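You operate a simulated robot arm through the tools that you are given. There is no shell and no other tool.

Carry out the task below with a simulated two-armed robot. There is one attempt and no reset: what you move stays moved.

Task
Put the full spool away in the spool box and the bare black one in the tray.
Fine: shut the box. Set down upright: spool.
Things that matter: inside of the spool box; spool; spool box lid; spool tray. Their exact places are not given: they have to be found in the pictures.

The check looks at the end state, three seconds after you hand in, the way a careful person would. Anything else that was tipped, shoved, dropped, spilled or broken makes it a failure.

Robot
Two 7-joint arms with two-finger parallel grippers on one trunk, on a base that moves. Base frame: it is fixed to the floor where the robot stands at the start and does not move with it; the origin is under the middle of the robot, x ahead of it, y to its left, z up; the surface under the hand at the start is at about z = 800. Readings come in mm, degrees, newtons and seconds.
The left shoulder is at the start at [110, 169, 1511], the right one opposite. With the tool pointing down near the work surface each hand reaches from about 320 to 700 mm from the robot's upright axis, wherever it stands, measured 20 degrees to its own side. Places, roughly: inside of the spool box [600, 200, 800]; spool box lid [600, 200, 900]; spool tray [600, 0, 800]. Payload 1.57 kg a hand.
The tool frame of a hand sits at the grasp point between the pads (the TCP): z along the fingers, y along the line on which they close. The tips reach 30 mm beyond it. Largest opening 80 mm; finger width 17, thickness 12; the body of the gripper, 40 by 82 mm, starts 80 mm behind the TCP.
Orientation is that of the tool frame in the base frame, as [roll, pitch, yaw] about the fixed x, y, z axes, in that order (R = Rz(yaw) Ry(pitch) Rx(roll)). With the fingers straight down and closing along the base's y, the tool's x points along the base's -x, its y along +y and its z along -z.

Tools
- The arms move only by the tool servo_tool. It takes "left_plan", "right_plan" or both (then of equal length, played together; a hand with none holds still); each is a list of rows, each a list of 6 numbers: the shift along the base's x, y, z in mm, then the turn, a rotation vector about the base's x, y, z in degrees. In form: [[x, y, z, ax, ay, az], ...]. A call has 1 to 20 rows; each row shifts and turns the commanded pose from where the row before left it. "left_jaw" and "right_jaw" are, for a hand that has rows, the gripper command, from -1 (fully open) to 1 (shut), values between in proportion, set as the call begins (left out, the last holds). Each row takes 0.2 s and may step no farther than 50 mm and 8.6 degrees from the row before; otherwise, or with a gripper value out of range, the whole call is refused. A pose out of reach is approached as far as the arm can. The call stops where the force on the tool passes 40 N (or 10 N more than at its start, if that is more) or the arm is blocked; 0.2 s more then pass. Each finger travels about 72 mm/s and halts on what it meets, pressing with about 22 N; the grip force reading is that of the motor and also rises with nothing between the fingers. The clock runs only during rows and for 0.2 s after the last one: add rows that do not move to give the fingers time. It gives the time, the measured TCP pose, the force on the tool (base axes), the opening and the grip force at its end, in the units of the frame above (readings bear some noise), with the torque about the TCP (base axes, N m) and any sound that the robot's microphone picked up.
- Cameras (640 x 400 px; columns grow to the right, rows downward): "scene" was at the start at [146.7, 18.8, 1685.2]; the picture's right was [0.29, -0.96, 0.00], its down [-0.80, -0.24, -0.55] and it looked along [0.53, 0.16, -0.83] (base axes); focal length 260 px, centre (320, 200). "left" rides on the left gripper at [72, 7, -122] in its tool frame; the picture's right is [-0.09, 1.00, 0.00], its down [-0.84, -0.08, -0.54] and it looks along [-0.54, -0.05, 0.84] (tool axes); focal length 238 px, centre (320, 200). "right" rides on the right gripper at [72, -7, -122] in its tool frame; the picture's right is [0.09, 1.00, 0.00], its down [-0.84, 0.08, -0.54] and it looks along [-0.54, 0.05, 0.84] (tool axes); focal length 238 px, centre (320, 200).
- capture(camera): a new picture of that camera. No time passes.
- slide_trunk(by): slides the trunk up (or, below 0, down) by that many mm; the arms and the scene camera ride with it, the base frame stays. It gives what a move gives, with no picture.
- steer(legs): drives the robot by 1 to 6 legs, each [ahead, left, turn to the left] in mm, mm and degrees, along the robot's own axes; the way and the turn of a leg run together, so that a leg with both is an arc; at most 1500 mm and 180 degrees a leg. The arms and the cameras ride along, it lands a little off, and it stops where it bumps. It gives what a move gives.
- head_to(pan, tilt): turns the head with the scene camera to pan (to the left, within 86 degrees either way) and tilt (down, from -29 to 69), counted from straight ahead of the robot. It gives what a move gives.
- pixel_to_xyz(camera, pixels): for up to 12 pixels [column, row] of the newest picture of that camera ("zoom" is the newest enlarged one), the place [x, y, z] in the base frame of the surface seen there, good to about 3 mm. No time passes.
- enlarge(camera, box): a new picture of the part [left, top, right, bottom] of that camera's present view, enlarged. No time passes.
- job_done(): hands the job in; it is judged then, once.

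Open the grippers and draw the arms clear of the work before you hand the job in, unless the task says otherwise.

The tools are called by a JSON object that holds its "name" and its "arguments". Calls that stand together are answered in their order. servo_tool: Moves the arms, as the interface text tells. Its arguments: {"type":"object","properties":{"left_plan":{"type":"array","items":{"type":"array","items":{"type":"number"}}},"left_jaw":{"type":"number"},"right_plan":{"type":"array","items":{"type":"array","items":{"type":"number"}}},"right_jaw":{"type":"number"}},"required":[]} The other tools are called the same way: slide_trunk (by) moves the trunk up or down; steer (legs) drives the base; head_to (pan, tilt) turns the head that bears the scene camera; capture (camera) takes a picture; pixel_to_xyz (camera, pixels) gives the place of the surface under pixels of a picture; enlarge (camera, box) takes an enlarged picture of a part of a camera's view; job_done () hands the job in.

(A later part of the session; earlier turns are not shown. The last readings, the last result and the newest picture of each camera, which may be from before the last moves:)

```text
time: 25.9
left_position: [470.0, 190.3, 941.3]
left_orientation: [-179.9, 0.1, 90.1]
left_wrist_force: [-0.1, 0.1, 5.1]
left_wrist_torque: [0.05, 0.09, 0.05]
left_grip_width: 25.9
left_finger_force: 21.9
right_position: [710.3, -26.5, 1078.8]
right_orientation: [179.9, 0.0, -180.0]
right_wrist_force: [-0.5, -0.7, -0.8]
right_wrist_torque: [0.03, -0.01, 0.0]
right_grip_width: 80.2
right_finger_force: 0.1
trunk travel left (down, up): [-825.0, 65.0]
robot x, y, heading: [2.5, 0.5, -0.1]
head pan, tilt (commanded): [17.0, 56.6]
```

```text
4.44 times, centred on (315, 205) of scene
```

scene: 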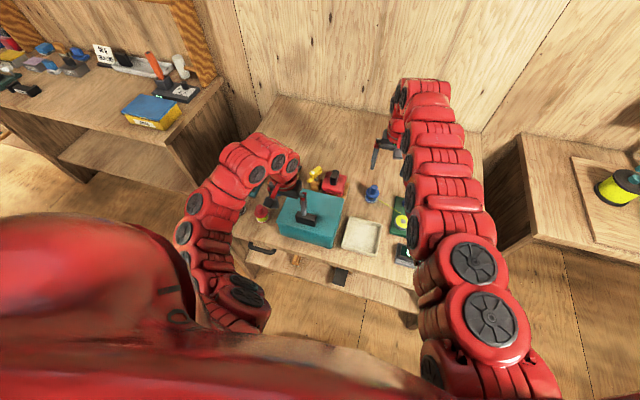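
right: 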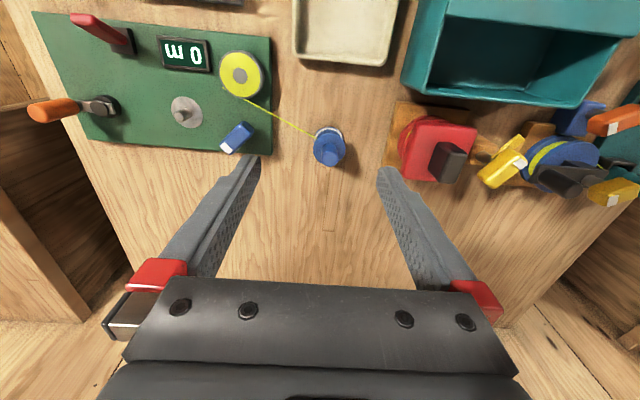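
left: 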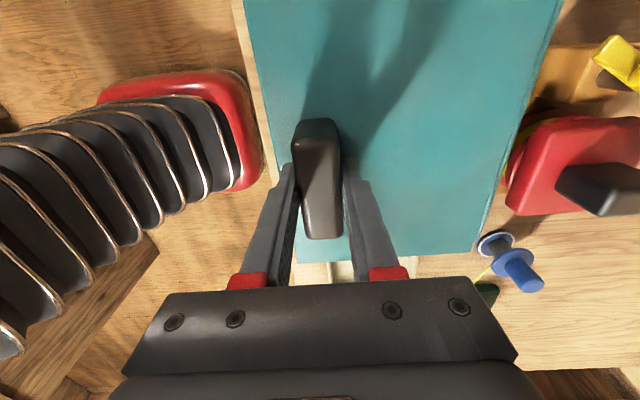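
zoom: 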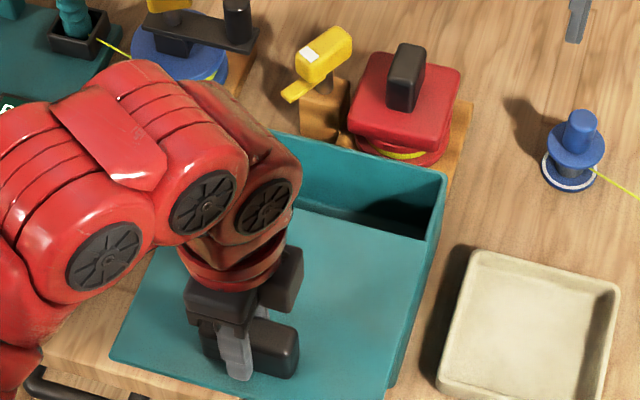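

The box interior is opening and looks empty. I'll pull another 20 mm while easing the downward force, then release.

{"name": "servo_tool", "arguments": {"left_plan": [[-5, 0, 0.3, 0, 0, 0], [-5, 0, 0.2, 0, 0, 0], [-5, 0, 0, 0, 0, 0], [-5, 0, 0, 0, 0, 0], [0, 0, 0, 0, 0, 0]], "left_jaw": 1}}

{"name": "enlarge", "arguments": {"camera": "right", "box": [380, 0, 640, 160]}}

```text
time: 27.1
left_position: [450.2, 188.6, 940.7]
left_orientation: [-179.9, 0.1, 89.9]
left_wrist_force: [-0.4, 0.5, -2.7]
left_wrist_torque: [-0.11, 0.09, 0.01]
left_grip_width: 25.9
left_finger_force: 22.2
right_position: [711.6, -26.6, 1078.4]
right_orientation: [179.9, 0.2, 180.0]
right_wrist_force: [-0.3, -0.2, 0.9]
right_wrist_torque: [-0.01, 0.01, 0.01]
right_grip_width: 80.1
right_finger_force: 0.1
trunk travel left (down, up): [-825.0, 65.0]
robot x, y, heading: [3.5, 2.3, -0.0]
head pan, tilt (commanded): [17.0, 56.6]
```

```text
2.46 times, centred on (510, 80) of right
```

zoom: 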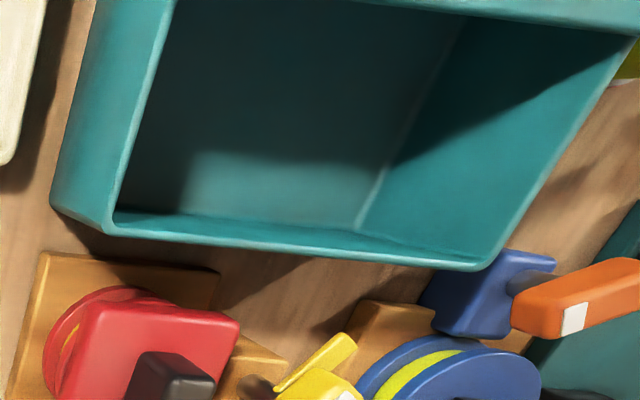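

The box is open. I'll measure the interior floor and walls in this view.

{"name": "pixel_to_xyz", "arguments": {"camera": "zoom", "pixels": [[250, 190], [330, 150], [300, 100], [380, 200], [200, 20], [450, 20], [290, 240], [480, 262], [115, 222], [420, 120], [560, 20], [160, 60]]}}

```text
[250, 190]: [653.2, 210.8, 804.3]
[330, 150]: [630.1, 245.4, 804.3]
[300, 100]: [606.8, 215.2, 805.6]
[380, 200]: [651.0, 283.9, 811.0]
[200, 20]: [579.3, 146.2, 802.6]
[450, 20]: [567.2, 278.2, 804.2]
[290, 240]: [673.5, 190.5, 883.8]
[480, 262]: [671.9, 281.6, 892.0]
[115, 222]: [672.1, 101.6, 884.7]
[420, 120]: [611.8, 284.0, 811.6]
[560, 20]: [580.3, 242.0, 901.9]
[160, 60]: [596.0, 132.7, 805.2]
```

The floor is at z≈804 and the inside spans x ≈580–668 (open part) and y ≈93–285, enough for the 80 mm tall spool. I'll release the handle.

{"name": "servo_tool", "arguments": {"left_plan": [[0, 0, 0, 0, 0, 0], [0, 0, 0, 0, 0, 0], [0, 0, 0, 0, 0, 0]], "left_jaw": -1}}

{"name": "slide_trunk", "arguments": {"by": 50}}

{"name": "capture", "arguments": {"camera": "left"}}

{"name": "capture", "arguments": {"camera": "scene"}}

```text
time: 27.9
left_position: [450.0, 191.5, 943.0]
left_orientation: [180.0, -0.1, 90.0]
left_wrist_force: [-0.8, 0.1, 0.2]
left_wrist_torque: [0.01, 0.02, 0.02]
left_grip_width: 80.2
left_finger_force: 0.0
right_position: [711.3, -26.6, 1079.7]
right_orientation: [179.9, -0.1, 180.0]
right_wrist_force: [0.6, 0.5, 0.8]
right_wrist_torque: [0.03, -0.02, -0.01]
right_grip_width: 79.9
right_finger_force: 0.1
trunk travel left (down, up): [-825.0, 65.0]
robot x, y, heading: [-1.1, 1.9, -0.4]
head pan, tilt (commanded): [17.0, 56.6]
```

```text
time: 28.8
left_position: [450.5, 189.0, 990.6]
left_orientation: [180.0, -0.1, 90.0]
left_wrist_force: [0.7, 0.2, 0.1]
left_wrist_torque: [-0.03, -0.01, -0.03]
left_grip_width: 80.0
left_finger_force: 0.0
right_position: [712.1, -26.2, 1128.5]
right_orientation: [-179.9, 0.0, 180.0]
right_wrist_force: [1.0, -0.2, -1.0]
right_wrist_torque: [0.01, 0.02, 0.0]
right_grip_width: 80.1
right_finger_force: 0.1
trunk travel left (down, up): [-875.0, 15.0]
robot x, y, heading: [2.6, 0.2, -0.1]
head pan, tilt (commanded): [17.0, 56.6]
```

```text
taken
```

left: 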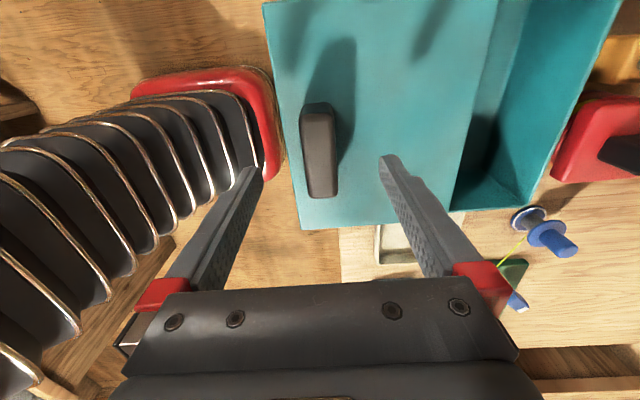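

```text
taken
```

scene: 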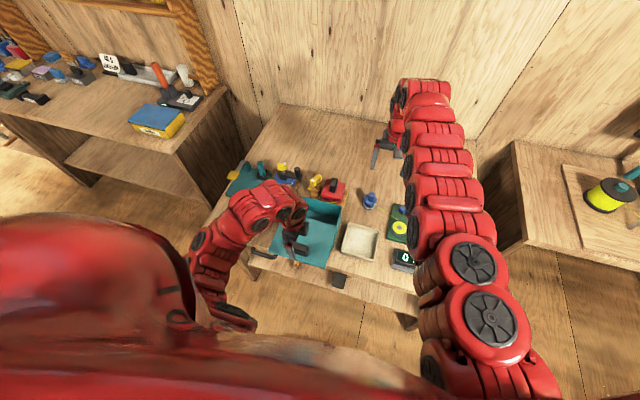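

The hand is clear of the handle. I'll swing over toward the red spool (about x 549, y 372) while turning back to yaw 180.

{"name": "servo_tool", "arguments": {"left_plan": [[9, 0, 5, 0, 0, 0], [9, 10, 5, 0, 0, 8.2], [9, 18, 2, 0, 0, 8.2], [9, 18, 0, 0, 0, 8.2], [9, 18, 0, 0, 0, 8.2], [9, 18, 0, 0, 0, 8.2], [9, 18, 0, 0, 0, 8.2], [9, 18, 0, 0, 0, 8.2], [9, 18, 0, 0, 0, 8.2], [9, 18, 0, 0, 0, 8.2], [0, 18, 0, 0, 0, 8.2], [0, 0, 0, 0, 0, 8.0], [0, 0, 0, 0, 0, 0]], "left_jaw": -1}}

{"name": "capture", "arguments": {"camera": "left"}}

{"name": "enlarge", "arguments": {"camera": "scene", "box": [220, 150, 380, 270]}}

```text
time: 31.6
left_position: [541.4, 362.5, 1003.6]
left_orientation: [-179.9, 0.0, -179.8]
left_wrist_force: [-0.9, 1.0, 1.2]
left_wrist_torque: [0.0, 0.0, 0.01]
left_grip_width: 79.8
left_finger_force: 0.1
right_position: [710.6, -27.2, 1128.8]
right_orientation: [-179.9, 0.1, -180.0]
right_wrist_force: [0.8, -0.2, -0.4]
right_wrist_torque: [0.0, 0.02, -0.01]
right_grip_width: 80.0
right_finger_force: 0.0
trunk travel left (down, up): [-875.0, 15.0]
robot x, y, heading: [-0.5, 2.3, -0.1]
head pan, tilt (commanded): [17.0, 56.6]
```

```text
taken
```

left: 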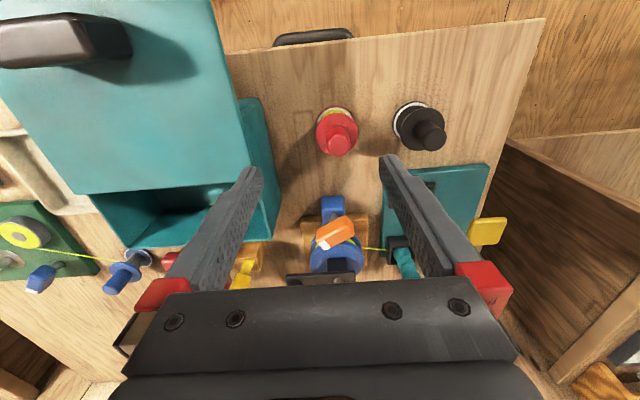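

```text
3.33 times, centred on (300, 210) of scene
```

zoom: 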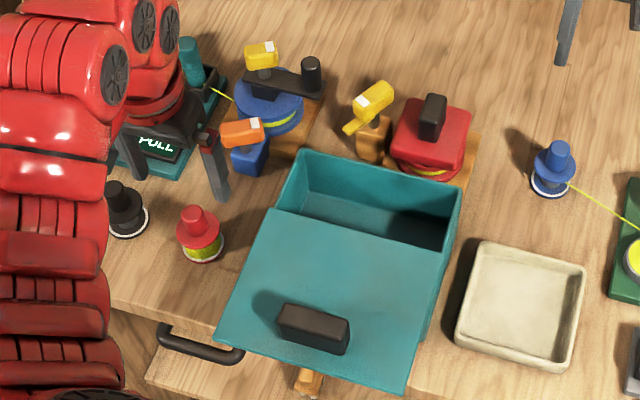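

The lid stayed open and level. I'll zoom the left view on the two spools to locate the knobs accurately.

{"name": "enlarge", "arguments": {"camera": "left", "box": [290, 80, 470, 180]}}

```text
3.56 times, centred on (380, 130) of left
```

zoom: 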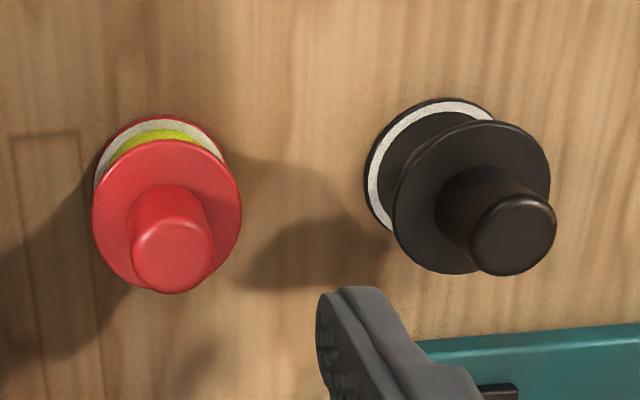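

{"name": "pixel_to_xyz", "arguments": {"camera": "zoom", "pixels": [[172, 255], [172, 222], [172, 285], [135, 255], [208, 255], [105, 220], [232, 220], [165, 150], [512, 235], [515, 200], [515, 268], [470, 130]]}}

{"name": "pixel_to_xyz", "arguments": {"camera": "zoom", "pixels": [[160, 200], [210, 190], [120, 265], [145, 128], [475, 235], [550, 235], [400, 220], [545, 180], [380, 190], [420, 105], [450, 265]]}}

```text
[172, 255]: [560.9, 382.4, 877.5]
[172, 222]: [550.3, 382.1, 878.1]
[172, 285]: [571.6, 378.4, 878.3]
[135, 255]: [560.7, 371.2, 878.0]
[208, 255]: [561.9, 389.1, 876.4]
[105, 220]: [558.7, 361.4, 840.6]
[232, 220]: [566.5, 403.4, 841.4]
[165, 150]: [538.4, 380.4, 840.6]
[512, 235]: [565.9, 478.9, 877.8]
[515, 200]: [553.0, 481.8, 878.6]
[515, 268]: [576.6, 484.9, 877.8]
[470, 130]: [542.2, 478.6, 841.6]
```

```text
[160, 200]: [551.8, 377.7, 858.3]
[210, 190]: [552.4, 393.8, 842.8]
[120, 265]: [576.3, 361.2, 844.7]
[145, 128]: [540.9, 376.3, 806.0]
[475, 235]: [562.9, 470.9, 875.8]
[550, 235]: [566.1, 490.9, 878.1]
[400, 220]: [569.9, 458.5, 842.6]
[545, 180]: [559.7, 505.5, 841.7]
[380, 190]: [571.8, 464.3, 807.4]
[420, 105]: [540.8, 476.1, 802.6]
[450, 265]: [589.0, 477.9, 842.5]
```

The red spool's knob is centred at (561, 381), top z≈878, with its flange at z≈842; the black one is at (565, 481). I'll go above the red knob and descend to TCP z≈878.

{"name": "servo_tool", "arguments": {"left_plan": [[10, 9, 0, 0, 0, 0], [9.5, 9.5, 0, 0, 0, 0], [0, 0, -30, 0, 0, 0], [0, 0, -30, 0, 0, 0], [0, 0, -25, 0, 0, 0], [0, 0, 0, 0, 0, 0]], "left_jaw": -0.4}}

{"name": "capture", "arguments": {"camera": "left"}}

```text
time: 33.0
left_position: [558.9, 381.3, 919.3]
left_orientation: [180.0, 0.0, 180.0]
left_wrist_force: [-0.2, 0.0, -0.2]
left_wrist_torque: [-0.02, -0.03, -0.03]
left_grip_width: 56.2
left_finger_force: 0.0
right_position: [711.5, -27.3, 1129.4]
right_orientation: [180.0, 0.0, -180.0]
right_wrist_force: [0.0, -0.1, -0.9]
right_wrist_torque: [-0.02, 0.0, 0.0]
right_grip_width: 79.9
right_finger_force: 0.1
trunk travel left (down, up): [-875.0, 15.0]
robot x, y, heading: [0.4, -1.4, 0.1]
head pan, tilt (commanded): [17.0, 56.6]
```

```text
taken
```

left: 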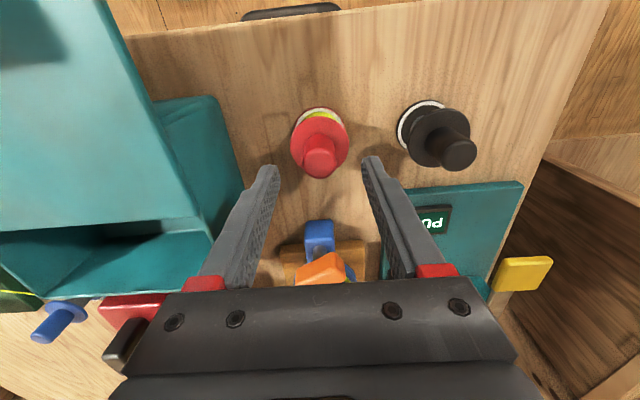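

The knob at (319,158) sits between the finger tips. I'll re-measure its top from this closer view before the final descent.

{"name": "enlarge", "arguments": {"camera": "left", "box": [260, 90, 380, 190]}}

{"name": "pixel_to_xyz", "arguments": {"camera": "left", "pixels": [[320, 160], [320, 170], [320, 153], [309, 160], [330, 160], [320, 120], [296, 150], [345, 150]]}}

```text
4.00 times, centred on (320, 140) of left
```

zoom: 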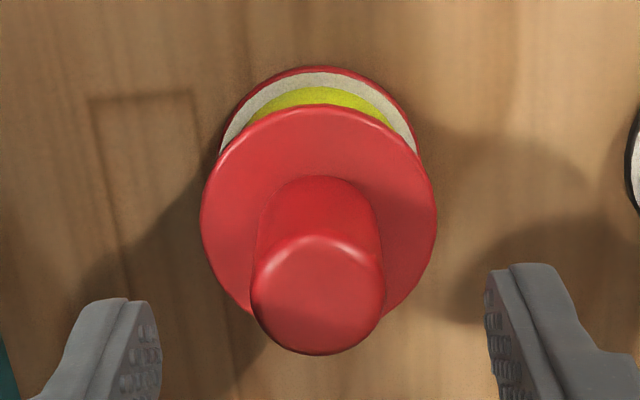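

```text
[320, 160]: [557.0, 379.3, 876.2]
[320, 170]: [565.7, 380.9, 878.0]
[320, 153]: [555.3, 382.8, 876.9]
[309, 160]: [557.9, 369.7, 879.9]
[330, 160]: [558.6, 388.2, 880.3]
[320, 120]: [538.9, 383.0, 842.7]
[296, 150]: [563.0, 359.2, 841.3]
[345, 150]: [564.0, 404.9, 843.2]
```

Knob centre is confirmed at about (561, 380, 878). I'll descend 41 mm and close on it.

{"name": "servo_tool", "arguments": {"left_plan": [[0, 0, -20, 0, 0, 0], [0, 0, -13, 0, 0, 0], [1, -0.5, -8, 0, 0, 0], [0, 0, 0, 0, 0, 0]], "left_jaw": -0.4}}

{"name": "servo_tool", "arguments": {"left_plan": [[0, 0, 0, 0, 0, 0], [0, 0, 0, 0, 0, 0], [0, 0, 0, 0, 0, 0], [0, 0, 0, 0, 0, 0]], "left_jaw": 1}}

{"name": "capture", "arguments": {"camera": "left"}}

```text
time: 34.0
left_position: [560.3, 380.4, 877.5]
left_orientation: [-179.9, 0.1, 180.0]
left_wrist_force: [0.6, -0.1, -0.1]
left_wrist_torque: [0.0, -0.04, 0.01]
left_grip_width: 56.1
left_finger_force: 0.0
right_position: [711.4, -25.9, 1128.1]
right_orientation: [180.0, 0.0, -180.0]
right_wrist_force: [-0.3, 0.5, -0.5]
right_wrist_torque: [0.0, 0.02, 0.02]
right_grip_width: 80.0
right_finger_force: 0.0
trunk travel left (down, up): [-875.0, 15.0]
robot x, y, heading: [1.0, 1.9, -0.2]
head pan, tilt (commanded): [17.0, 56.6]
```

```text
time: 35.0
left_position: [561.2, 380.0, 878.4]
left_orientation: [180.0, -0.1, 180.0]
left_wrist_force: [-0.1, 0.0, -0.2]
left_wrist_torque: [0.07, 0.01, 0.02]
left_grip_width: 24.4
left_finger_force: 22.6
right_position: [710.7, -27.3, 1128.9]
right_orientation: [180.0, 0.1, -179.9]
right_wrist_force: [-0.2, 0.9, 0.3]
right_wrist_torque: [-0.02, 0.02, 0.01]
right_grip_width: 80.0
right_finger_force: 0.2
trunk travel left (down, up): [-875.0, 15.0]
robot x, y, heading: [-4.0, 0.3, -0.1]
head pan, tilt (commanded): [17.0, 56.6]
```

```text
taken
```

left: 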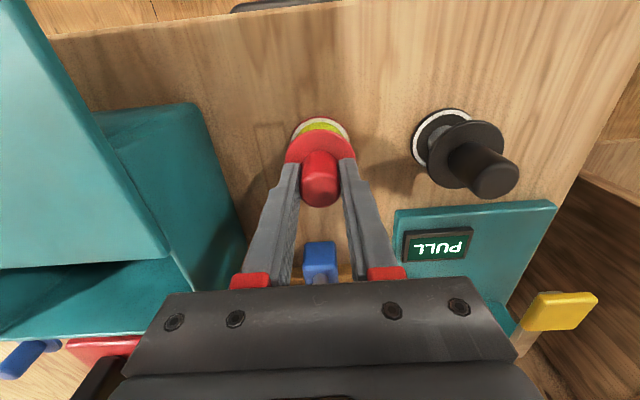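

Gripped at 24.4 mm. I'll lift gently and check that the spool comes along upright.

{"name": "servo_tool", "arguments": {"left_plan": [[0, 0, 4, 0, 0, 0], [0, 0, 10, 0, 0, 0], [0, 0, 20, 0, 0, 0], [0, 0, 30, 0, 0, 0], [4, 0, 30, 0, 0, 0], [6, 0, 30, 0, 0, 0], [0, 0, 0, 0, 0, 0]], "left_jaw": 1}}

{"name": "capture", "arguments": {"camera": "left"}}

{"name": "enlarge", "arguments": {"camera": "scene", "box": [220, 150, 380, 270]}}

```text
time: 36.6
left_position: [569.2, 381.3, 1001.9]
left_orientation: [180.0, 0.0, -180.0]
left_wrist_force: [0.4, 0.2, -0.5]
left_wrist_torque: [-0.05, 0.01, -0.02]
left_grip_width: 24.7
left_finger_force: 21.7
right_position: [711.2, -25.8, 1128.9]
right_orientation: [180.0, 0.1, 179.9]
right_wrist_force: [-0.1, 0.3, -0.7]
right_wrist_torque: [-0.01, -0.01, 0.01]
right_grip_width: 80.1
right_finger_force: 0.1
trunk travel left (down, up): [-875.0, 15.0]
robot x, y, heading: [-1.6, 1.8, 0.1]
head pan, tilt (commanded): [17.0, 56.6]
```

```text
taken
```

left: 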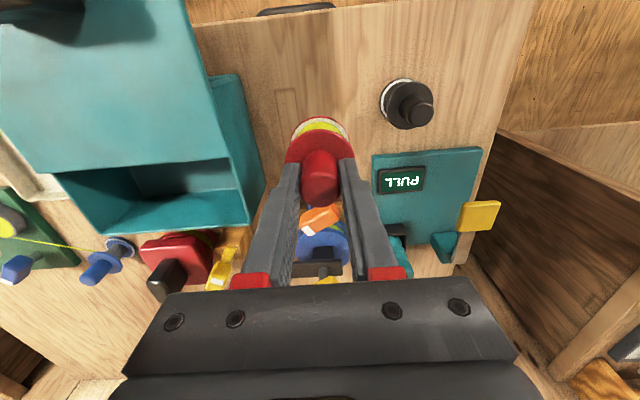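

```text
3.33 times, centred on (300, 210) of scene
```

zoom: 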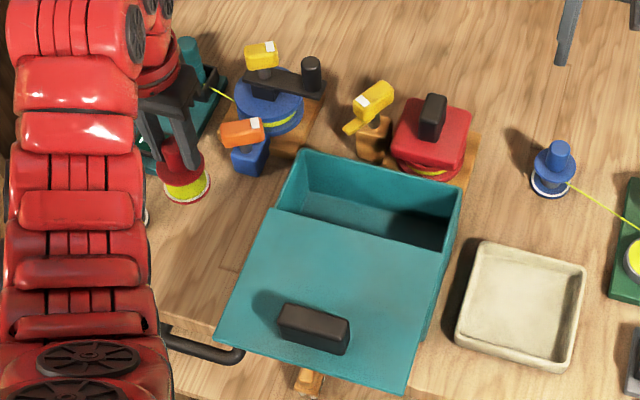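

The red spool is held upright, with its bottom at z≈925. Before crossing to the box I'll check the heights of the objects near the path.

{"name": "pixel_to_xyz", "arguments": {"camera": "zoom", "pixels": [[240, 128], [262, 50], [372, 95], [432, 100], [310, 62], [430, 125], [310, 155], [455, 185], [440, 260], [270, 212], [380, 215], [185, 150]]}}

```text
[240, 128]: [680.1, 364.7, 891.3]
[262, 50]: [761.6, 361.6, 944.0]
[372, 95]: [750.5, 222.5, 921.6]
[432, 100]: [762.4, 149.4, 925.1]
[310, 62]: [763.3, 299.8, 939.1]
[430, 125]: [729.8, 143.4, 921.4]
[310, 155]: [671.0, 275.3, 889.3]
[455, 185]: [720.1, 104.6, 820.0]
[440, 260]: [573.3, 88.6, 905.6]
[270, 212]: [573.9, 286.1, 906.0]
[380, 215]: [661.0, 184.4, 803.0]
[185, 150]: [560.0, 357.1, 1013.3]
```

All obstacles along the way stay well below or behind the path. I'll carry the spool over the opening at (624, 195).

{"name": "servo_tool", "arguments": {"left_plan": [[9, -31, 1, 0, 0, 0], [9, -31, 1, 0, 0, 0], [9, -31, 0, 0, 0, 0], [9, -31, 0, 0, 0, 0], [9, -31, 0, 0, 0, 0], [9, -31, 0, 0, 0, 0], [0, 0, 0, 0, 0, 0], [0, 0, 0, 0, 0, 0]], "left_jaw": 1}}

{"name": "capture", "arguments": {"camera": "left"}}

{"name": "enlarge", "arguments": {"camera": "scene", "box": [240, 150, 360, 250]}}

{"name": "capture", "arguments": {"camera": "right"}}

```text
time: 38.4
left_position: [624.1, 194.9, 1003.4]
left_orientation: [-180.0, 0.0, 179.9]
left_wrist_force: [-0.5, 0.6, -0.2]
left_wrist_torque: [0.0, -0.01, -0.01]
left_grip_width: 24.7
left_finger_force: 21.8
right_position: [712.0, -26.5, 1128.9]
right_orientation: [-180.0, 0.0, -179.9]
right_wrist_force: [0.5, -0.7, 0.3]
right_wrist_torque: [0.01, 0.0, 0.01]
right_grip_width: 80.3
right_finger_force: 0.2
trunk travel left (down, up): [-875.0, 15.0]
robot x, y, heading: [3.3, -2.9, -0.4]
head pan, tilt (commanded): [17.0, 56.6]
```

```text
taken
```

left: 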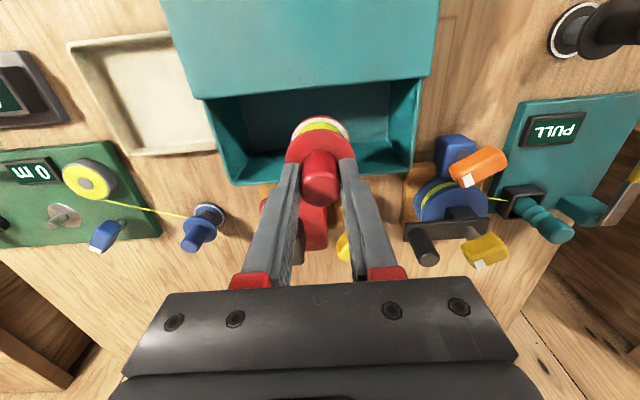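

```text
4.00 times, centred on (300, 200) of scene
```

zoom: 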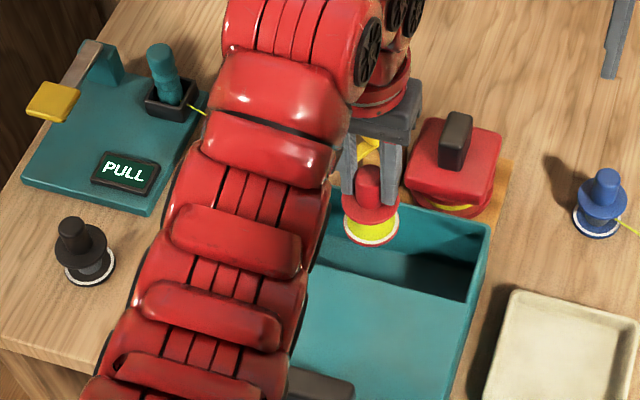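

```text
taken
```

right: 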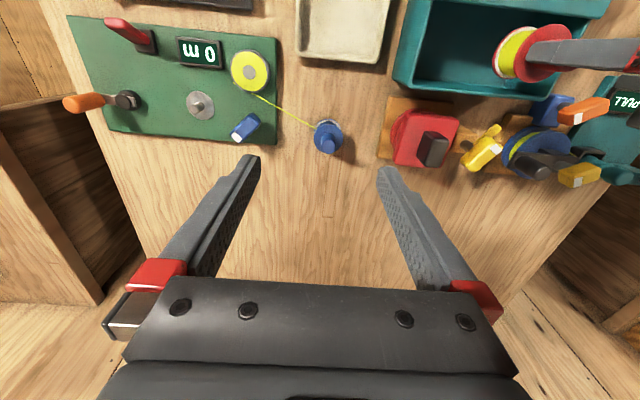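

The spool hangs over the middle of the opening, clear of the lid edge and the back wall. I'll lower it to just above the floor.

{"name": "servo_tool", "arguments": {"left_plan": [[0, 0, -25, 0, 0, 0], [0, 0, -25, 0, 0, 0], [0, 0, -25, 0, 0, 0], [0, 0, -20, 0, 0, 0], [0, 0, -15, 0, 0, 0], [0, 0, -8, 0, 0, 0], [0, 0, 0, 0, 0, 0]], "left_jaw": 1}}

{"name": "capture", "arguments": {"camera": "left"}}

{"name": "enlarge", "arguments": {"camera": "scene", "box": [240, 150, 360, 250]}}

```text
time: 40.0
left_position: [625.3, 193.3, 885.2]
left_orientation: [179.9, -0.1, 180.0]
left_wrist_force: [-0.3, -0.2, -0.9]
left_wrist_torque: [0.0, 0.04, 0.01]
left_grip_width: 24.4
left_finger_force: 22.1
right_position: [710.5, -27.5, 1129.3]
right_orientation: [180.0, 0.0, -179.9]
right_wrist_force: [-0.4, 1.1, -0.1]
right_wrist_torque: [0.02, 0.02, 0.01]
right_grip_width: 80.1
right_finger_force: 0.1
trunk travel left (down, up): [-875.0, 15.0]
robot x, y, heading: [-0.3, 0.2, -0.1]
head pan, tilt (commanded): [17.0, 56.6]
```

```text
taken
```

left: 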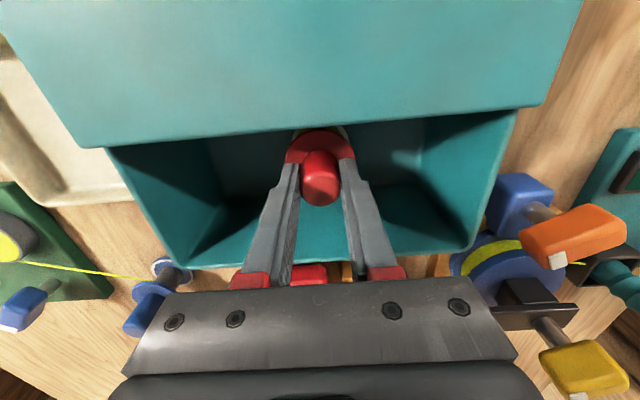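

```text
4.00 times, centred on (300, 200) of scene
```

zoom: 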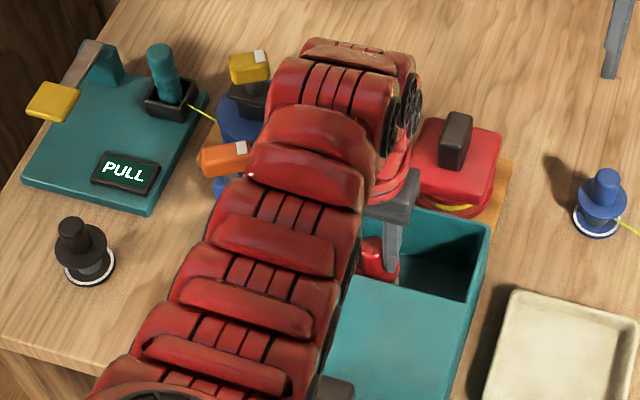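

Nothing touches yet. I'll lower in 1 mm steps until the floor takes the load.

{"name": "servo_tool", "arguments": {"left_plan": [[0, 0, -1, 0, 0, 0], [0, 0, -1, 0, 0, 0], [0, 0, -1, 0, 0, 0], [0, 0, 0, 0, 0, 0]], "left_jaw": 1}}

```text
time: 41.0
left_position: [624.8, 192.3, 884.6]
left_orientation: [180.0, 0.2, -180.0]
left_wrist_force: [0.9, 0.2, 16.8]
left_wrist_torque: [0.24, 0.05, -0.07]
left_grip_width: 24.3
left_finger_force: 22.2
right_position: [710.0, -28.2, 1130.1]
right_orientation: [-180.0, 0.0, 180.0]
right_wrist_force: [-0.3, 0.0, 0.3]
right_wrist_torque: [0.0, -0.01, 0.01]
right_grip_width: 80.0
right_finger_force: 0.1
trunk travel left (down, up): [-875.0, 15.0]
robot x, y, heading: [-0.2, 1.5, -0.0]
head pan, tilt (commanded): [17.0, 56.6]
```

Floor contact reached (Fz 16.8 N at z≈884.6). I'll ease up 1.7 mm to relieve the push, then open the fingers.

{"name": "servo_tool", "arguments": {"left_plan": [[0, 0, 1, 0, 0, 0], [0, 0, 0.7, 0, 0, 0], [0, 0, 0, 0, 0, 0]], "left_jaw": 1}}

```text
time: 41.8
left_position: [623.5, 194.9, 884.3]
left_orientation: [-180.0, -0.1, 180.0]
left_wrist_force: [1.0, -1.2, 1.9]
left_wrist_torque: [-0.08, -0.08, -0.01]
left_grip_width: 24.5
left_finger_force: 22.7
right_position: [710.8, -27.0, 1130.2]
right_orientation: [180.0, 0.1, 179.9]
right_wrist_force: [-0.3, 0.1, 0.4]
right_wrist_torque: [0.0, 0.0, -0.01]
right_grip_width: 79.9
right_finger_force: 0.1
trunk travel left (down, up): [-875.0, 15.0]
robot x, y, heading: [-1.0, 1.4, -0.1]
head pan, tilt (commanded): [17.0, 56.6]
```

The load is now only 1.9 N. I'll open and lift straight up.

{"name": "servo_tool", "arguments": {"left_plan": [[0, 0, 0, 0, 0, 0], [0, 0, 0, 0, 0, 0], [0, 0, 0, 0, 0, 0], [0, 0, 10, 0, 0, 0], [0, 0, 20, 0, 0, 0], [0, 0, 30, 0, 0, 0], [0, 0, 30, 0, 0, 0], [0, 0, 25, 0, 0, 0], [0, 0, 0, 0, 0, 0]], "left_jaw": -0.4}}

{"name": "capture", "arguments": {"camera": "left"}}

{"name": "capture", "arguments": {"camera": "right"}}

```text
time: 43.8
left_position: [626.3, 193.3, 998.9]
left_orientation: [-180.0, 0.0, 179.9]
left_wrist_force: [-0.9, -0.9, -0.1]
left_wrist_torque: [0.05, -0.01, 0.02]
left_grip_width: 55.9
left_finger_force: 0.1
right_position: [710.9, -27.0, 1128.7]
right_orientation: [-180.0, 0.0, 180.0]
right_wrist_force: [0.8, -0.2, -0.2]
right_wrist_torque: [-0.01, -0.01, -0.01]
right_grip_width: 79.8
right_finger_force: 0.0
trunk travel left (down, up): [-875.0, 15.0]
robot x, y, heading: [3.0, -0.7, -0.1]
head pan, tilt (commanded): [17.0, 56.6]
```

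```text
taken
```

left: 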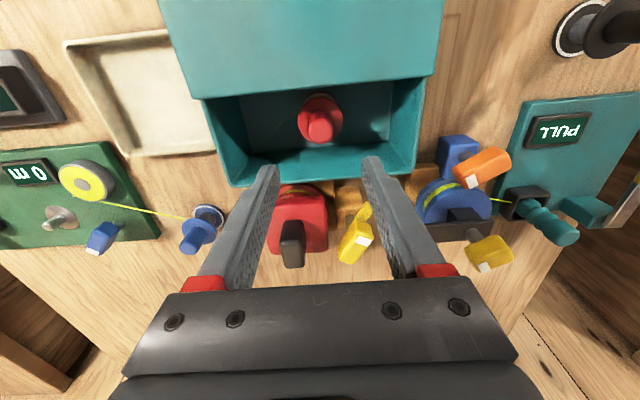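

```text
taken
```

right: 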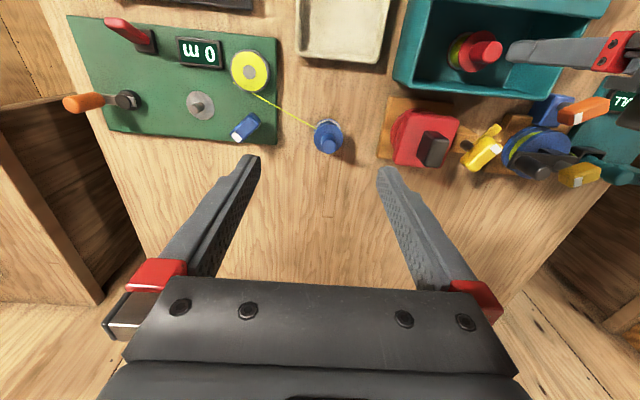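

The red spool stands inside the box at (320,118) of the left view. I'll check its uprightness and knob height.

{"name": "enlarge", "arguments": {"camera": "left", "box": [190, 60, 450, 200]}}

{"name": "pixel_to_xyz", "arguments": {"camera": "left", "pixels": [[320, 127], [320, 132], [320, 122], [305, 115], [336, 115], [320, 103], [260, 120], [380, 120], [300, 90]]}}

```text
2.46 times, centred on (320, 130) of left
```

zoom: 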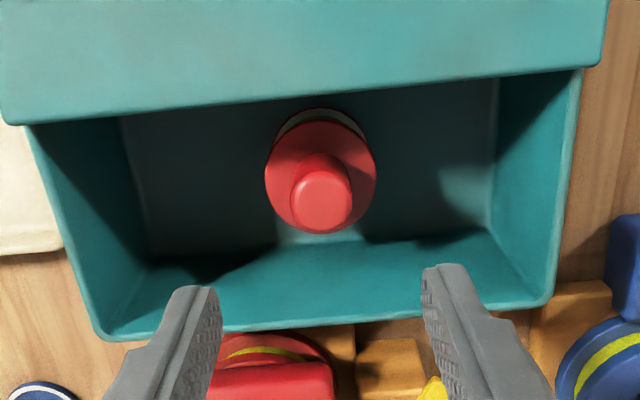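

```text
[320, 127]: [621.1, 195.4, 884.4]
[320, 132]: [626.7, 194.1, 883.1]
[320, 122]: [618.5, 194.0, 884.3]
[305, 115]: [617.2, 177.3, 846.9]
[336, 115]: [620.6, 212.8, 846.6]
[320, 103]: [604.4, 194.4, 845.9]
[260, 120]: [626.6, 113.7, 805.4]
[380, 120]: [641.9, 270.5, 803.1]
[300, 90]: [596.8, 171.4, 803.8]
```

The knob top is at z≈884 and the flange is level at 846.5 on both sides, so it stands upright below the lid plane. I'll return to the lid handle at (450, 190), turning to yaw 90 on the way.

{"name": "servo_tool", "arguments": {"left_plan": [[-16, 0, 0, 0, 0, -8.2], [-16, 0, 0, 0, 0, -8.2], [-16, 0, 0, 0, 0, -8.2], [-16, -1, 0, 0, 0, -8.2], [-16, -1, 0, 0, 0, -8.2], [-16, -1, 0, 0, 0, -8.2], [-16, 0, 0, 0, 0, -8.2], [-16, 0, 0, 0, 0, -8.2], [-16, 0, -2, 0, 0, -8.2], [-16, 0, -2, 0, 0, -8.2], [-15, 0, -2, 0, 0, -8.0], [0, 0, 0, 0, 0, 0]], "left_jaw": -1}}

{"name": "capture", "arguments": {"camera": "left"}}

```text
time: 46.4
left_position: [450.4, 190.1, 991.9]
left_orientation: [-180.0, 0.0, 89.9]
left_wrist_force: [-0.1, -0.6, -0.7]
left_wrist_torque: [0.01, 0.02, 0.02]
left_grip_width: 79.9
left_finger_force: 0.0
right_position: [710.3, -27.0, 1129.0]
right_orientation: [-180.0, 0.0, 179.9]
right_wrist_force: [-0.3, 0.6, -0.1]
right_wrist_torque: [0.03, 0.0, 0.03]
right_grip_width: 80.0
right_finger_force: 0.1
trunk travel left (down, up): [-875.0, 15.0]
robot x, y, heading: [-2.4, -0.4, -0.1]
head pan, tilt (commanded): [17.0, 56.6]
```

```text
taken
```

left: 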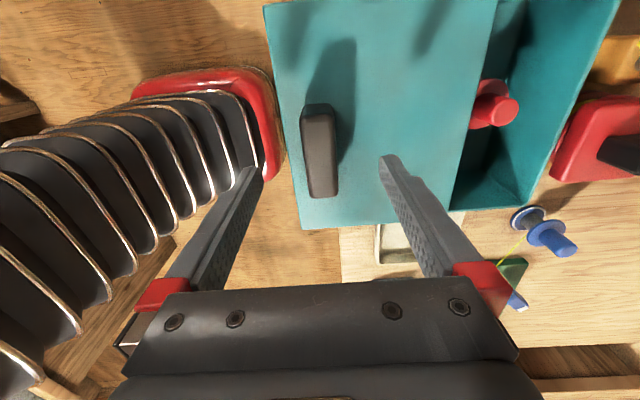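

The handle at (319,150) is between the fingers again. I'll descend 50 mm to z≈942 and close.

{"name": "servo_tool", "arguments": {"left_plan": [[0, 0, -20, 0, 0, 0], [0, 0, -15, 0, 0, 0], [0, 0, -10, 0, 0, 0], [0, 0, -4.5, 0, 0, 0], [0, 0, 0, 0, 0, 0]], "left_jaw": -1}}

{"name": "servo_tool", "arguments": {"left_plan": [[0, 0, 0, 0, 0, 0], [0, 0, 0, 0, 0, 0], [0, 0, 0, 0, 0, 0], [0, 0, 0, 0, 0, 0], [0, 0, 0, 0, 0, 0]], "left_jaw": 1}}

```text
time: 47.6
left_position: [450.9, 190.9, 943.2]
left_orientation: [-179.9, 0.1, 90.0]
left_wrist_force: [-0.5, 0.9, -0.7]
left_wrist_torque: [0.02, 0.01, 0.07]
left_grip_width: 80.1
left_finger_force: 0.0
right_position: [711.0, -26.3, 1128.9]
right_orientation: [-180.0, 0.0, 180.0]
right_wrist_force: [0.1, 0.4, -0.2]
right_wrist_torque: [-0.04, 0.0, -0.01]
right_grip_width: 80.3
right_finger_force: 0.0
trunk travel left (down, up): [-875.0, 15.0]
robot x, y, heading: [-0.0, 0.9, -0.2]
head pan, tilt (commanded): [17.0, 56.6]
```

```text
time: 48.8
left_position: [451.7, 191.4, 944.7]
left_orientation: [-180.0, 0.1, 90.0]
left_wrist_force: [0.1, 0.0, -0.1]
left_wrist_torque: [0.0, 0.09, 0.06]
left_grip_width: 25.9
left_finger_force: 22.5
right_position: [710.2, -27.1, 1130.3]
right_orientation: [179.9, -0.1, 179.9]
right_wrist_force: [0.7, 0.7, 0.1]
right_wrist_torque: [0.01, 0.03, 0.0]
right_grip_width: 80.1
right_finger_force: 0.1
trunk travel left (down, up): [-875.0, 15.0]
robot x, y, heading: [1.4, 1.0, -0.1]
head pan, tilt (commanded): [17.0, 56.6]
```

Gripped at 25.9 mm with no load. I'll push the lid 75 mm toward closed in 5 mm steps.

{"name": "servo_tool", "arguments": {"left_plan": [[3, 0, 0, 0, 0, 0], [4, 0, 0, 0, 0, 0], [5, 0, 0, 0, 0, 0], [5, 0, 0, 0, 0, 0], [5, 0, 0, 0, 0, 0], [5, 0, 0, 0, 0, 0], [5, 0, 0, 0, 0, 0], [5, 0, 0, 0, 0, 0], [5, 0, 0, 0, 0, 0], [5, 0, 0, 0, 0, 0], [5, 0, 0, 0, 0, 0], [5, 0, 0, 0, 0, 0], [5, 0, 0, 0, 0, 0], [5, 0, 0, 0, 0, 0], [5, 0, 0, 0, 0, 0], [0, 0, 0, 0, 0, 0]], "left_jaw": 1}}

{"name": "enlarge", "arguments": {"camera": "right", "box": [380, 0, 640, 160]}}

```text
time: 52.2
left_position: [522.3, 191.2, 944.1]
left_orientation: [-180.0, 0.0, 90.0]
left_wrist_force: [0.4, -0.6, -0.5]
left_wrist_torque: [-0.4, -0.11, -0.08]
left_grip_width: 25.6
left_finger_force: 21.5
right_position: [710.7, -25.6, 1129.2]
right_orientation: [-180.0, 0.0, -180.0]
right_wrist_force: [-0.1, 0.3, -0.1]
right_wrist_torque: [-0.03, 0.0, 0.0]
right_grip_width: 79.9
right_finger_force: 0.1
trunk travel left (down, up): [-875.0, 15.0]
robot x, y, heading: [1.2, -0.2, 0.1]
head pan, tilt (commanded): [17.0, 56.6]
```

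```text
2.46 times, centred on (510, 80) of right
```

zoom: 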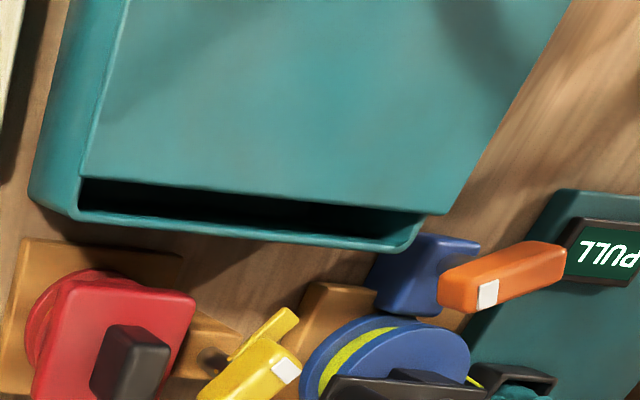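

The gap has shrunk to a slit. I'll measure the remaining distance from the lid's back edge to the rim.

{"name": "pixel_to_xyz", "arguments": {"camera": "zoom", "pixels": [[95, 172], [260, 188], [430, 205], [90, 216], [250, 236], [400, 246], [35, 195], [80, 215]]}}

```text
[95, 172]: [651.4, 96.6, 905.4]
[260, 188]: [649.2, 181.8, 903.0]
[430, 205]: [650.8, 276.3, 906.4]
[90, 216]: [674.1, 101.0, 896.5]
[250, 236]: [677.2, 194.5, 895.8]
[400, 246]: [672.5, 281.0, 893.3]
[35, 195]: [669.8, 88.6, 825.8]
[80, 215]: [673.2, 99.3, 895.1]
```

Lid edge is at x≈651, and closed was about 667–668, so about 16 mm remain. I'll push 12 mm, then finish slowly.

{"name": "servo_tool", "arguments": {"left_plan": [[3, 0, 0, 0, 0, 0], [3, 0, 0, 0, 0, 0], [3, 0, 0, 0, 0, 0], [3, 0, 0, 0, 0, 0], [0, 0, 0, 0, 0, 0]], "left_jaw": 1}}

{"name": "servo_tool", "arguments": {"left_plan": [[1, 0, 0, 0, 0, 0], [1, 0, 0, 0, 0, 0], [0, 0, 0, 0, 0, 0]], "left_jaw": 1}}

{"name": "enlarge", "arguments": {"camera": "right", "box": [380, 0, 640, 160]}}

```text
time: 53.4
left_position: [533.6, 191.6, 943.7]
left_orientation: [-180.0, 0.1, 90.0]
left_wrist_force: [-0.7, 0.3, 0.0]
left_wrist_torque: [0.19, 0.16, 0.01]
left_grip_width: 25.6
left_finger_force: 21.9
right_position: [711.2, -27.8, 1129.8]
right_orientation: [-180.0, -0.1, 180.0]
right_wrist_force: [-0.4, -0.4, 0.1]
right_wrist_torque: [-0.04, 0.01, 0.04]
right_grip_width: 80.0
right_finger_force: 0.1
trunk travel left (down, up): [-875.0, 15.0]
robot x, y, heading: [-1.6, 1.7, -0.1]
head pan, tilt (commanded): [17.0, 56.6]
```

```text
time: 54.2
left_position: [536.9, 191.0, 944.9]
left_orientation: [-179.9, 0.0, 90.0]
left_wrist_force: [0.1, -0.7, -0.2]
left_wrist_torque: [-0.08, 0.12, -0.03]
left_grip_width: 25.8
left_finger_force: 22.1
right_position: [711.1, -26.1, 1128.8]
right_orientation: [-180.0, 0.0, -180.0]
right_wrist_force: [0.2, -0.3, -0.2]
right_wrist_torque: [0.01, -0.01, 0.01]
right_grip_width: 79.9
right_finger_force: 0.1
trunk travel left (down, up): [-875.0, 15.0]
robot x, y, heading: [2.1, 1.4, 0.1]
head pan, tilt (commanded): [17.0, 56.6]
```

```text
2.46 times, centred on (510, 80) of right
```

zoom: 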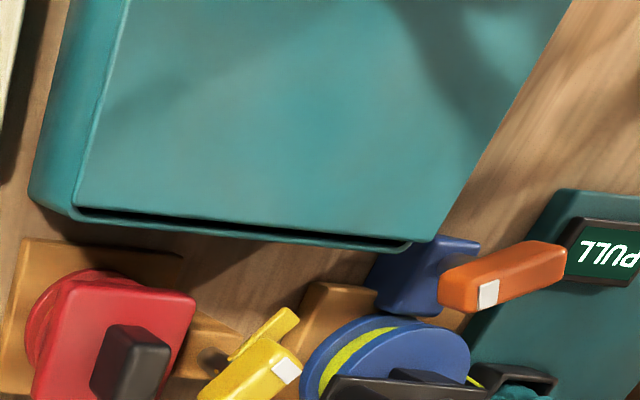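

A thin gap remains, with the box corner still at (28,197). I'll keep nudging in 1 mm steps while watching force and box position.

{"name": "servo_tool", "arguments": {"left_plan": [[1, 0, 0, 0, 0, 0], [1, 0, 0, 0, 0, 0], [1, 0, 0, 0, 0, 0], [0, 0, 0, 0, 0, 0]], "left_jaw": 1}}

{"name": "enlarge", "arguments": {"camera": "right", "box": [380, 0, 640, 160]}}

```text
time: 55.2
left_position: [540.4, 190.8, 944.0]
left_orientation: [-180.0, -0.1, 90.0]
left_wrist_force: [0.8, -0.9, 0.6]
left_wrist_torque: [0.04, -0.02, -0.05]
left_grip_width: 25.9
left_finger_force: 22.4
right_position: [711.1, -26.6, 1129.4]
right_orientation: [179.9, 0.0, 180.0]
right_wrist_force: [-0.3, 0.1, 0.3]
right_wrist_torque: [0.01, 0.01, -0.02]
right_grip_width: 79.7
right_finger_force: 0.0
trunk travel left (down, up): [-875.0, 15.0]
robot x, y, heading: [-0.9, 4.2, -0.1]
head pan, tilt (commanded): [17.0, 56.6]
```

```text
2.46 times, centred on (510, 80) of right
```

zoom: 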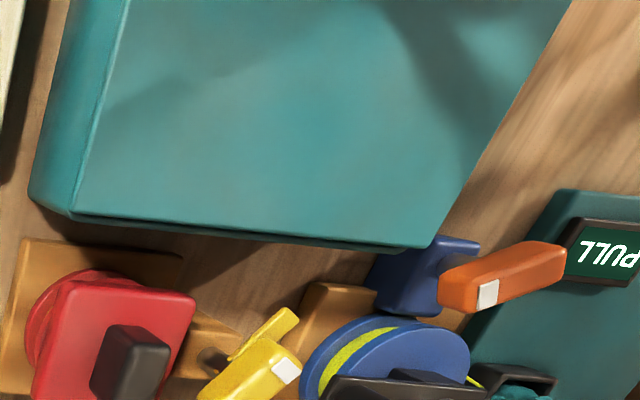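

Almost closed, with a thin dark line left along the back. I'll advance 1 mm at a time.

{"name": "servo_tool", "arguments": {"left_plan": [[1, 0, 0, 0, 0, 0], [1, 0, 0, 0, 0, 0], [0, 0, 0, 0, 0, 0]], "left_jaw": 1}}

{"name": "enlarge", "arguments": {"camera": "right", "box": [380, 20, 580, 140]}}

```text
time: 56.0
left_position: [542.5, 191.2, 943.8]
left_orientation: [-180.0, 0.1, 90.0]
left_wrist_force: [0.3, 0.3, -0.6]
left_wrist_torque: [0.18, -0.15, 0.16]
left_grip_width: 25.9
left_finger_force: 21.5
right_position: [711.6, -27.1, 1128.7]
right_orientation: [-180.0, 0.0, -180.0]
right_wrist_force: [0.8, -1.1, 1.1]
right_wrist_torque: [-0.01, 0.03, -0.03]
right_grip_width: 79.9
right_finger_force: 0.1
trunk travel left (down, up): [-875.0, 15.0]
robot x, y, heading: [4.4, 1.6, -0.1]
head pan, tilt (commanded): [17.0, 56.6]
```

```text
3.20 times, centred on (480, 80) of right
```

zoom: 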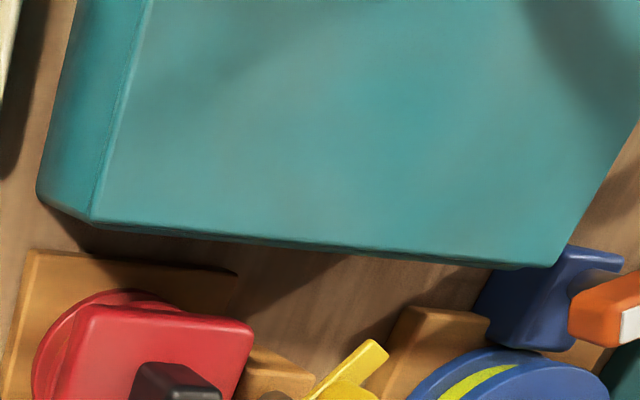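

The lid now looks flush. I'll measure its back edge and front against the box before deciding on any further push.

{"name": "pixel_to_xyz", "arguments": {"camera": "zoom", "pixels": [[110, 212], [300, 238], [540, 258], [300, 243], [300, 248], [92, 220], [45, 200]]}}

{"name": "enlarge", "arguments": {"camera": "scene", "box": [240, 160, 360, 260]}}

```text
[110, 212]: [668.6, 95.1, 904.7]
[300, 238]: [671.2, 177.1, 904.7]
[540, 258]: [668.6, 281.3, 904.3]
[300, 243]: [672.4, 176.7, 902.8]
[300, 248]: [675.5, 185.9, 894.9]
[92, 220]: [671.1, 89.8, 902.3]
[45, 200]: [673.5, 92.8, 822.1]
```

```text
4.00 times, centred on (300, 210) of scene
```

zoom: 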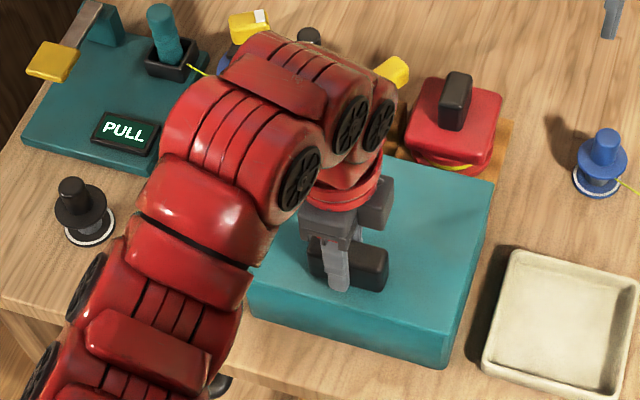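

The lid edge is at x≈671 and the rim outer edge at ≈675. I'll nudge 1 mm more to feel for the end stop.

{"name": "servo_tool", "arguments": {"left_plan": [[1, 0, 0, 0, 0, 0], [0, 0, 0, 0, 0, 0]], "left_jaw": 1}}

{"name": "enlarge", "arguments": {"camera": "right", "box": [380, 20, 580, 140]}}

```text
time: 56.6
left_position: [542.4, 190.9, 944.2]
left_orientation: [180.0, 0.1, 90.0]
left_wrist_force: [0.6, 0.7, -0.8]
left_wrist_torque: [-0.07, -0.16, 0.1]
left_grip_width: 25.6
left_finger_force: 22.1
right_position: [712.0, -26.9, 1129.7]
right_orientation: [180.0, 0.1, 180.0]
right_wrist_force: [-0.2, 0.1, 0.2]
right_wrist_torque: [0.0, -0.01, -0.02]
right_grip_width: 80.0
right_finger_force: 0.1
trunk travel left (down, up): [-875.0, 15.0]
robot x, y, heading: [2.6, 2.2, 0.3]
head pan, tilt (commanded): [17.0, 56.6]
```

```text
3.20 times, centred on (480, 80) of right
```

zoom: 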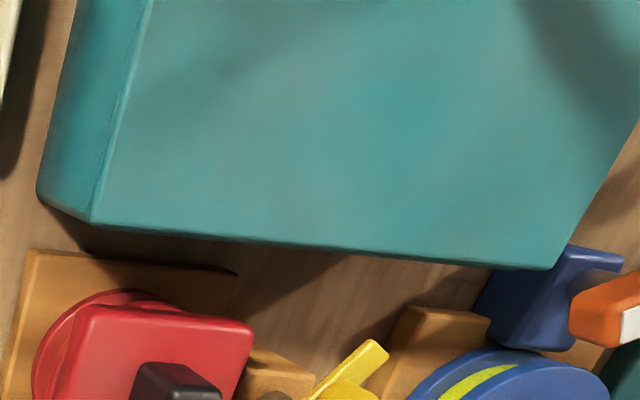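

No gap is visible at the back now and the box has not shifted. I'll release the handle and lift clear to inspect the front.

{"name": "servo_tool", "arguments": {"left_plan": [[0, 0, 0, 0, 0, 0], [0, 0, 0, 0, 0, 0], [0, 0, 0, 0, 0, 0], [0, 0, 20, 0, 0, 0], [0, 0, 25, 0, 0, 0], [0, 0, 20, 0, 0, 0], [0, 45, 0, 0, 0, 0], [0, 45, 0, 0, 0, 0], [0, 45, 0, 0, 0, 0], [0, 45, 0, 0, 0, 0], [0, 0, 0, 0, 0, 0]], "left_jaw": -1}}

{"name": "enlarge", "arguments": {"camera": "scene", "box": [260, 180, 350, 255]}}

{"name": "capture", "arguments": {"camera": "left"}}

```text
time: 59.0
left_position: [541.4, 371.1, 1008.4]
left_orientation: [179.9, 0.0, 90.1]
left_wrist_force: [-0.4, -0.2, 0.3]
left_wrist_torque: [-0.02, -0.03, -0.01]
left_grip_width: 80.0
left_finger_force: 0.0
right_position: [711.0, -27.2, 1128.5]
right_orientation: [-180.0, 0.0, -180.0]
right_wrist_force: [-0.4, 0.2, -1.0]
right_wrist_torque: [0.01, 0.02, 0.01]
right_grip_width: 80.0
right_finger_force: 0.0
trunk travel left (down, up): [-875.0, 15.0]
robot x, y, heading: [0.2, 2.4, -0.1]
head pan, tilt (commanded): [17.0, 56.6]
```

```text
5.33 times, centred on (305, 218) of scene
```

zoom: 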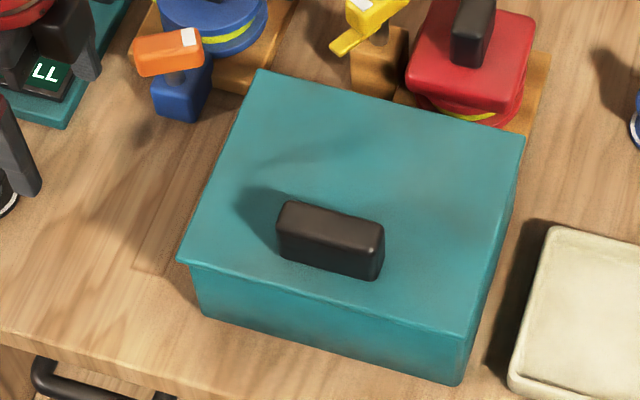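

```text
taken
```

left: 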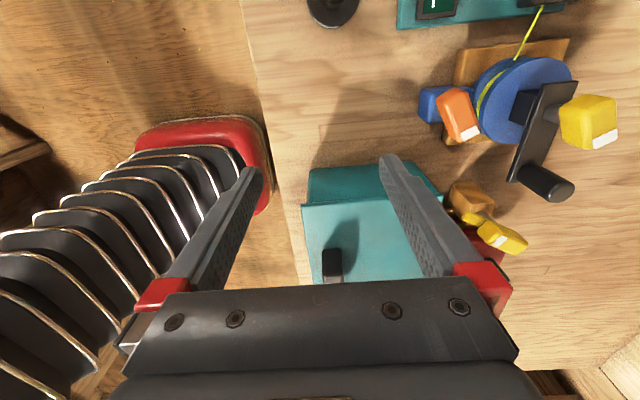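

Now I'll measure the lid front edge against the box front face in this zoom, to compare with the initial state.

{"name": "pixel_to_xyz", "arguments": {"camera": "zoom", "pixels": [[190, 258], [300, 295], [455, 328], [300, 325], [450, 360], [215, 290], [262, 76], [518, 138], [300, 208], [370, 228], [330, 265], [390, 100]]}}

```text
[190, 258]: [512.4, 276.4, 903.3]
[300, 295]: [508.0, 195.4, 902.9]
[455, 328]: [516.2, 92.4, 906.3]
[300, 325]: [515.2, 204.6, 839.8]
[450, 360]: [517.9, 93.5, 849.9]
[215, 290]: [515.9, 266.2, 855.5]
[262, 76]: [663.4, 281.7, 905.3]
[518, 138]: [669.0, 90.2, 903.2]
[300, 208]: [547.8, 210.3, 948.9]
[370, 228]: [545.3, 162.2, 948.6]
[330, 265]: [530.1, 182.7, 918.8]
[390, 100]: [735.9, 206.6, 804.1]
```

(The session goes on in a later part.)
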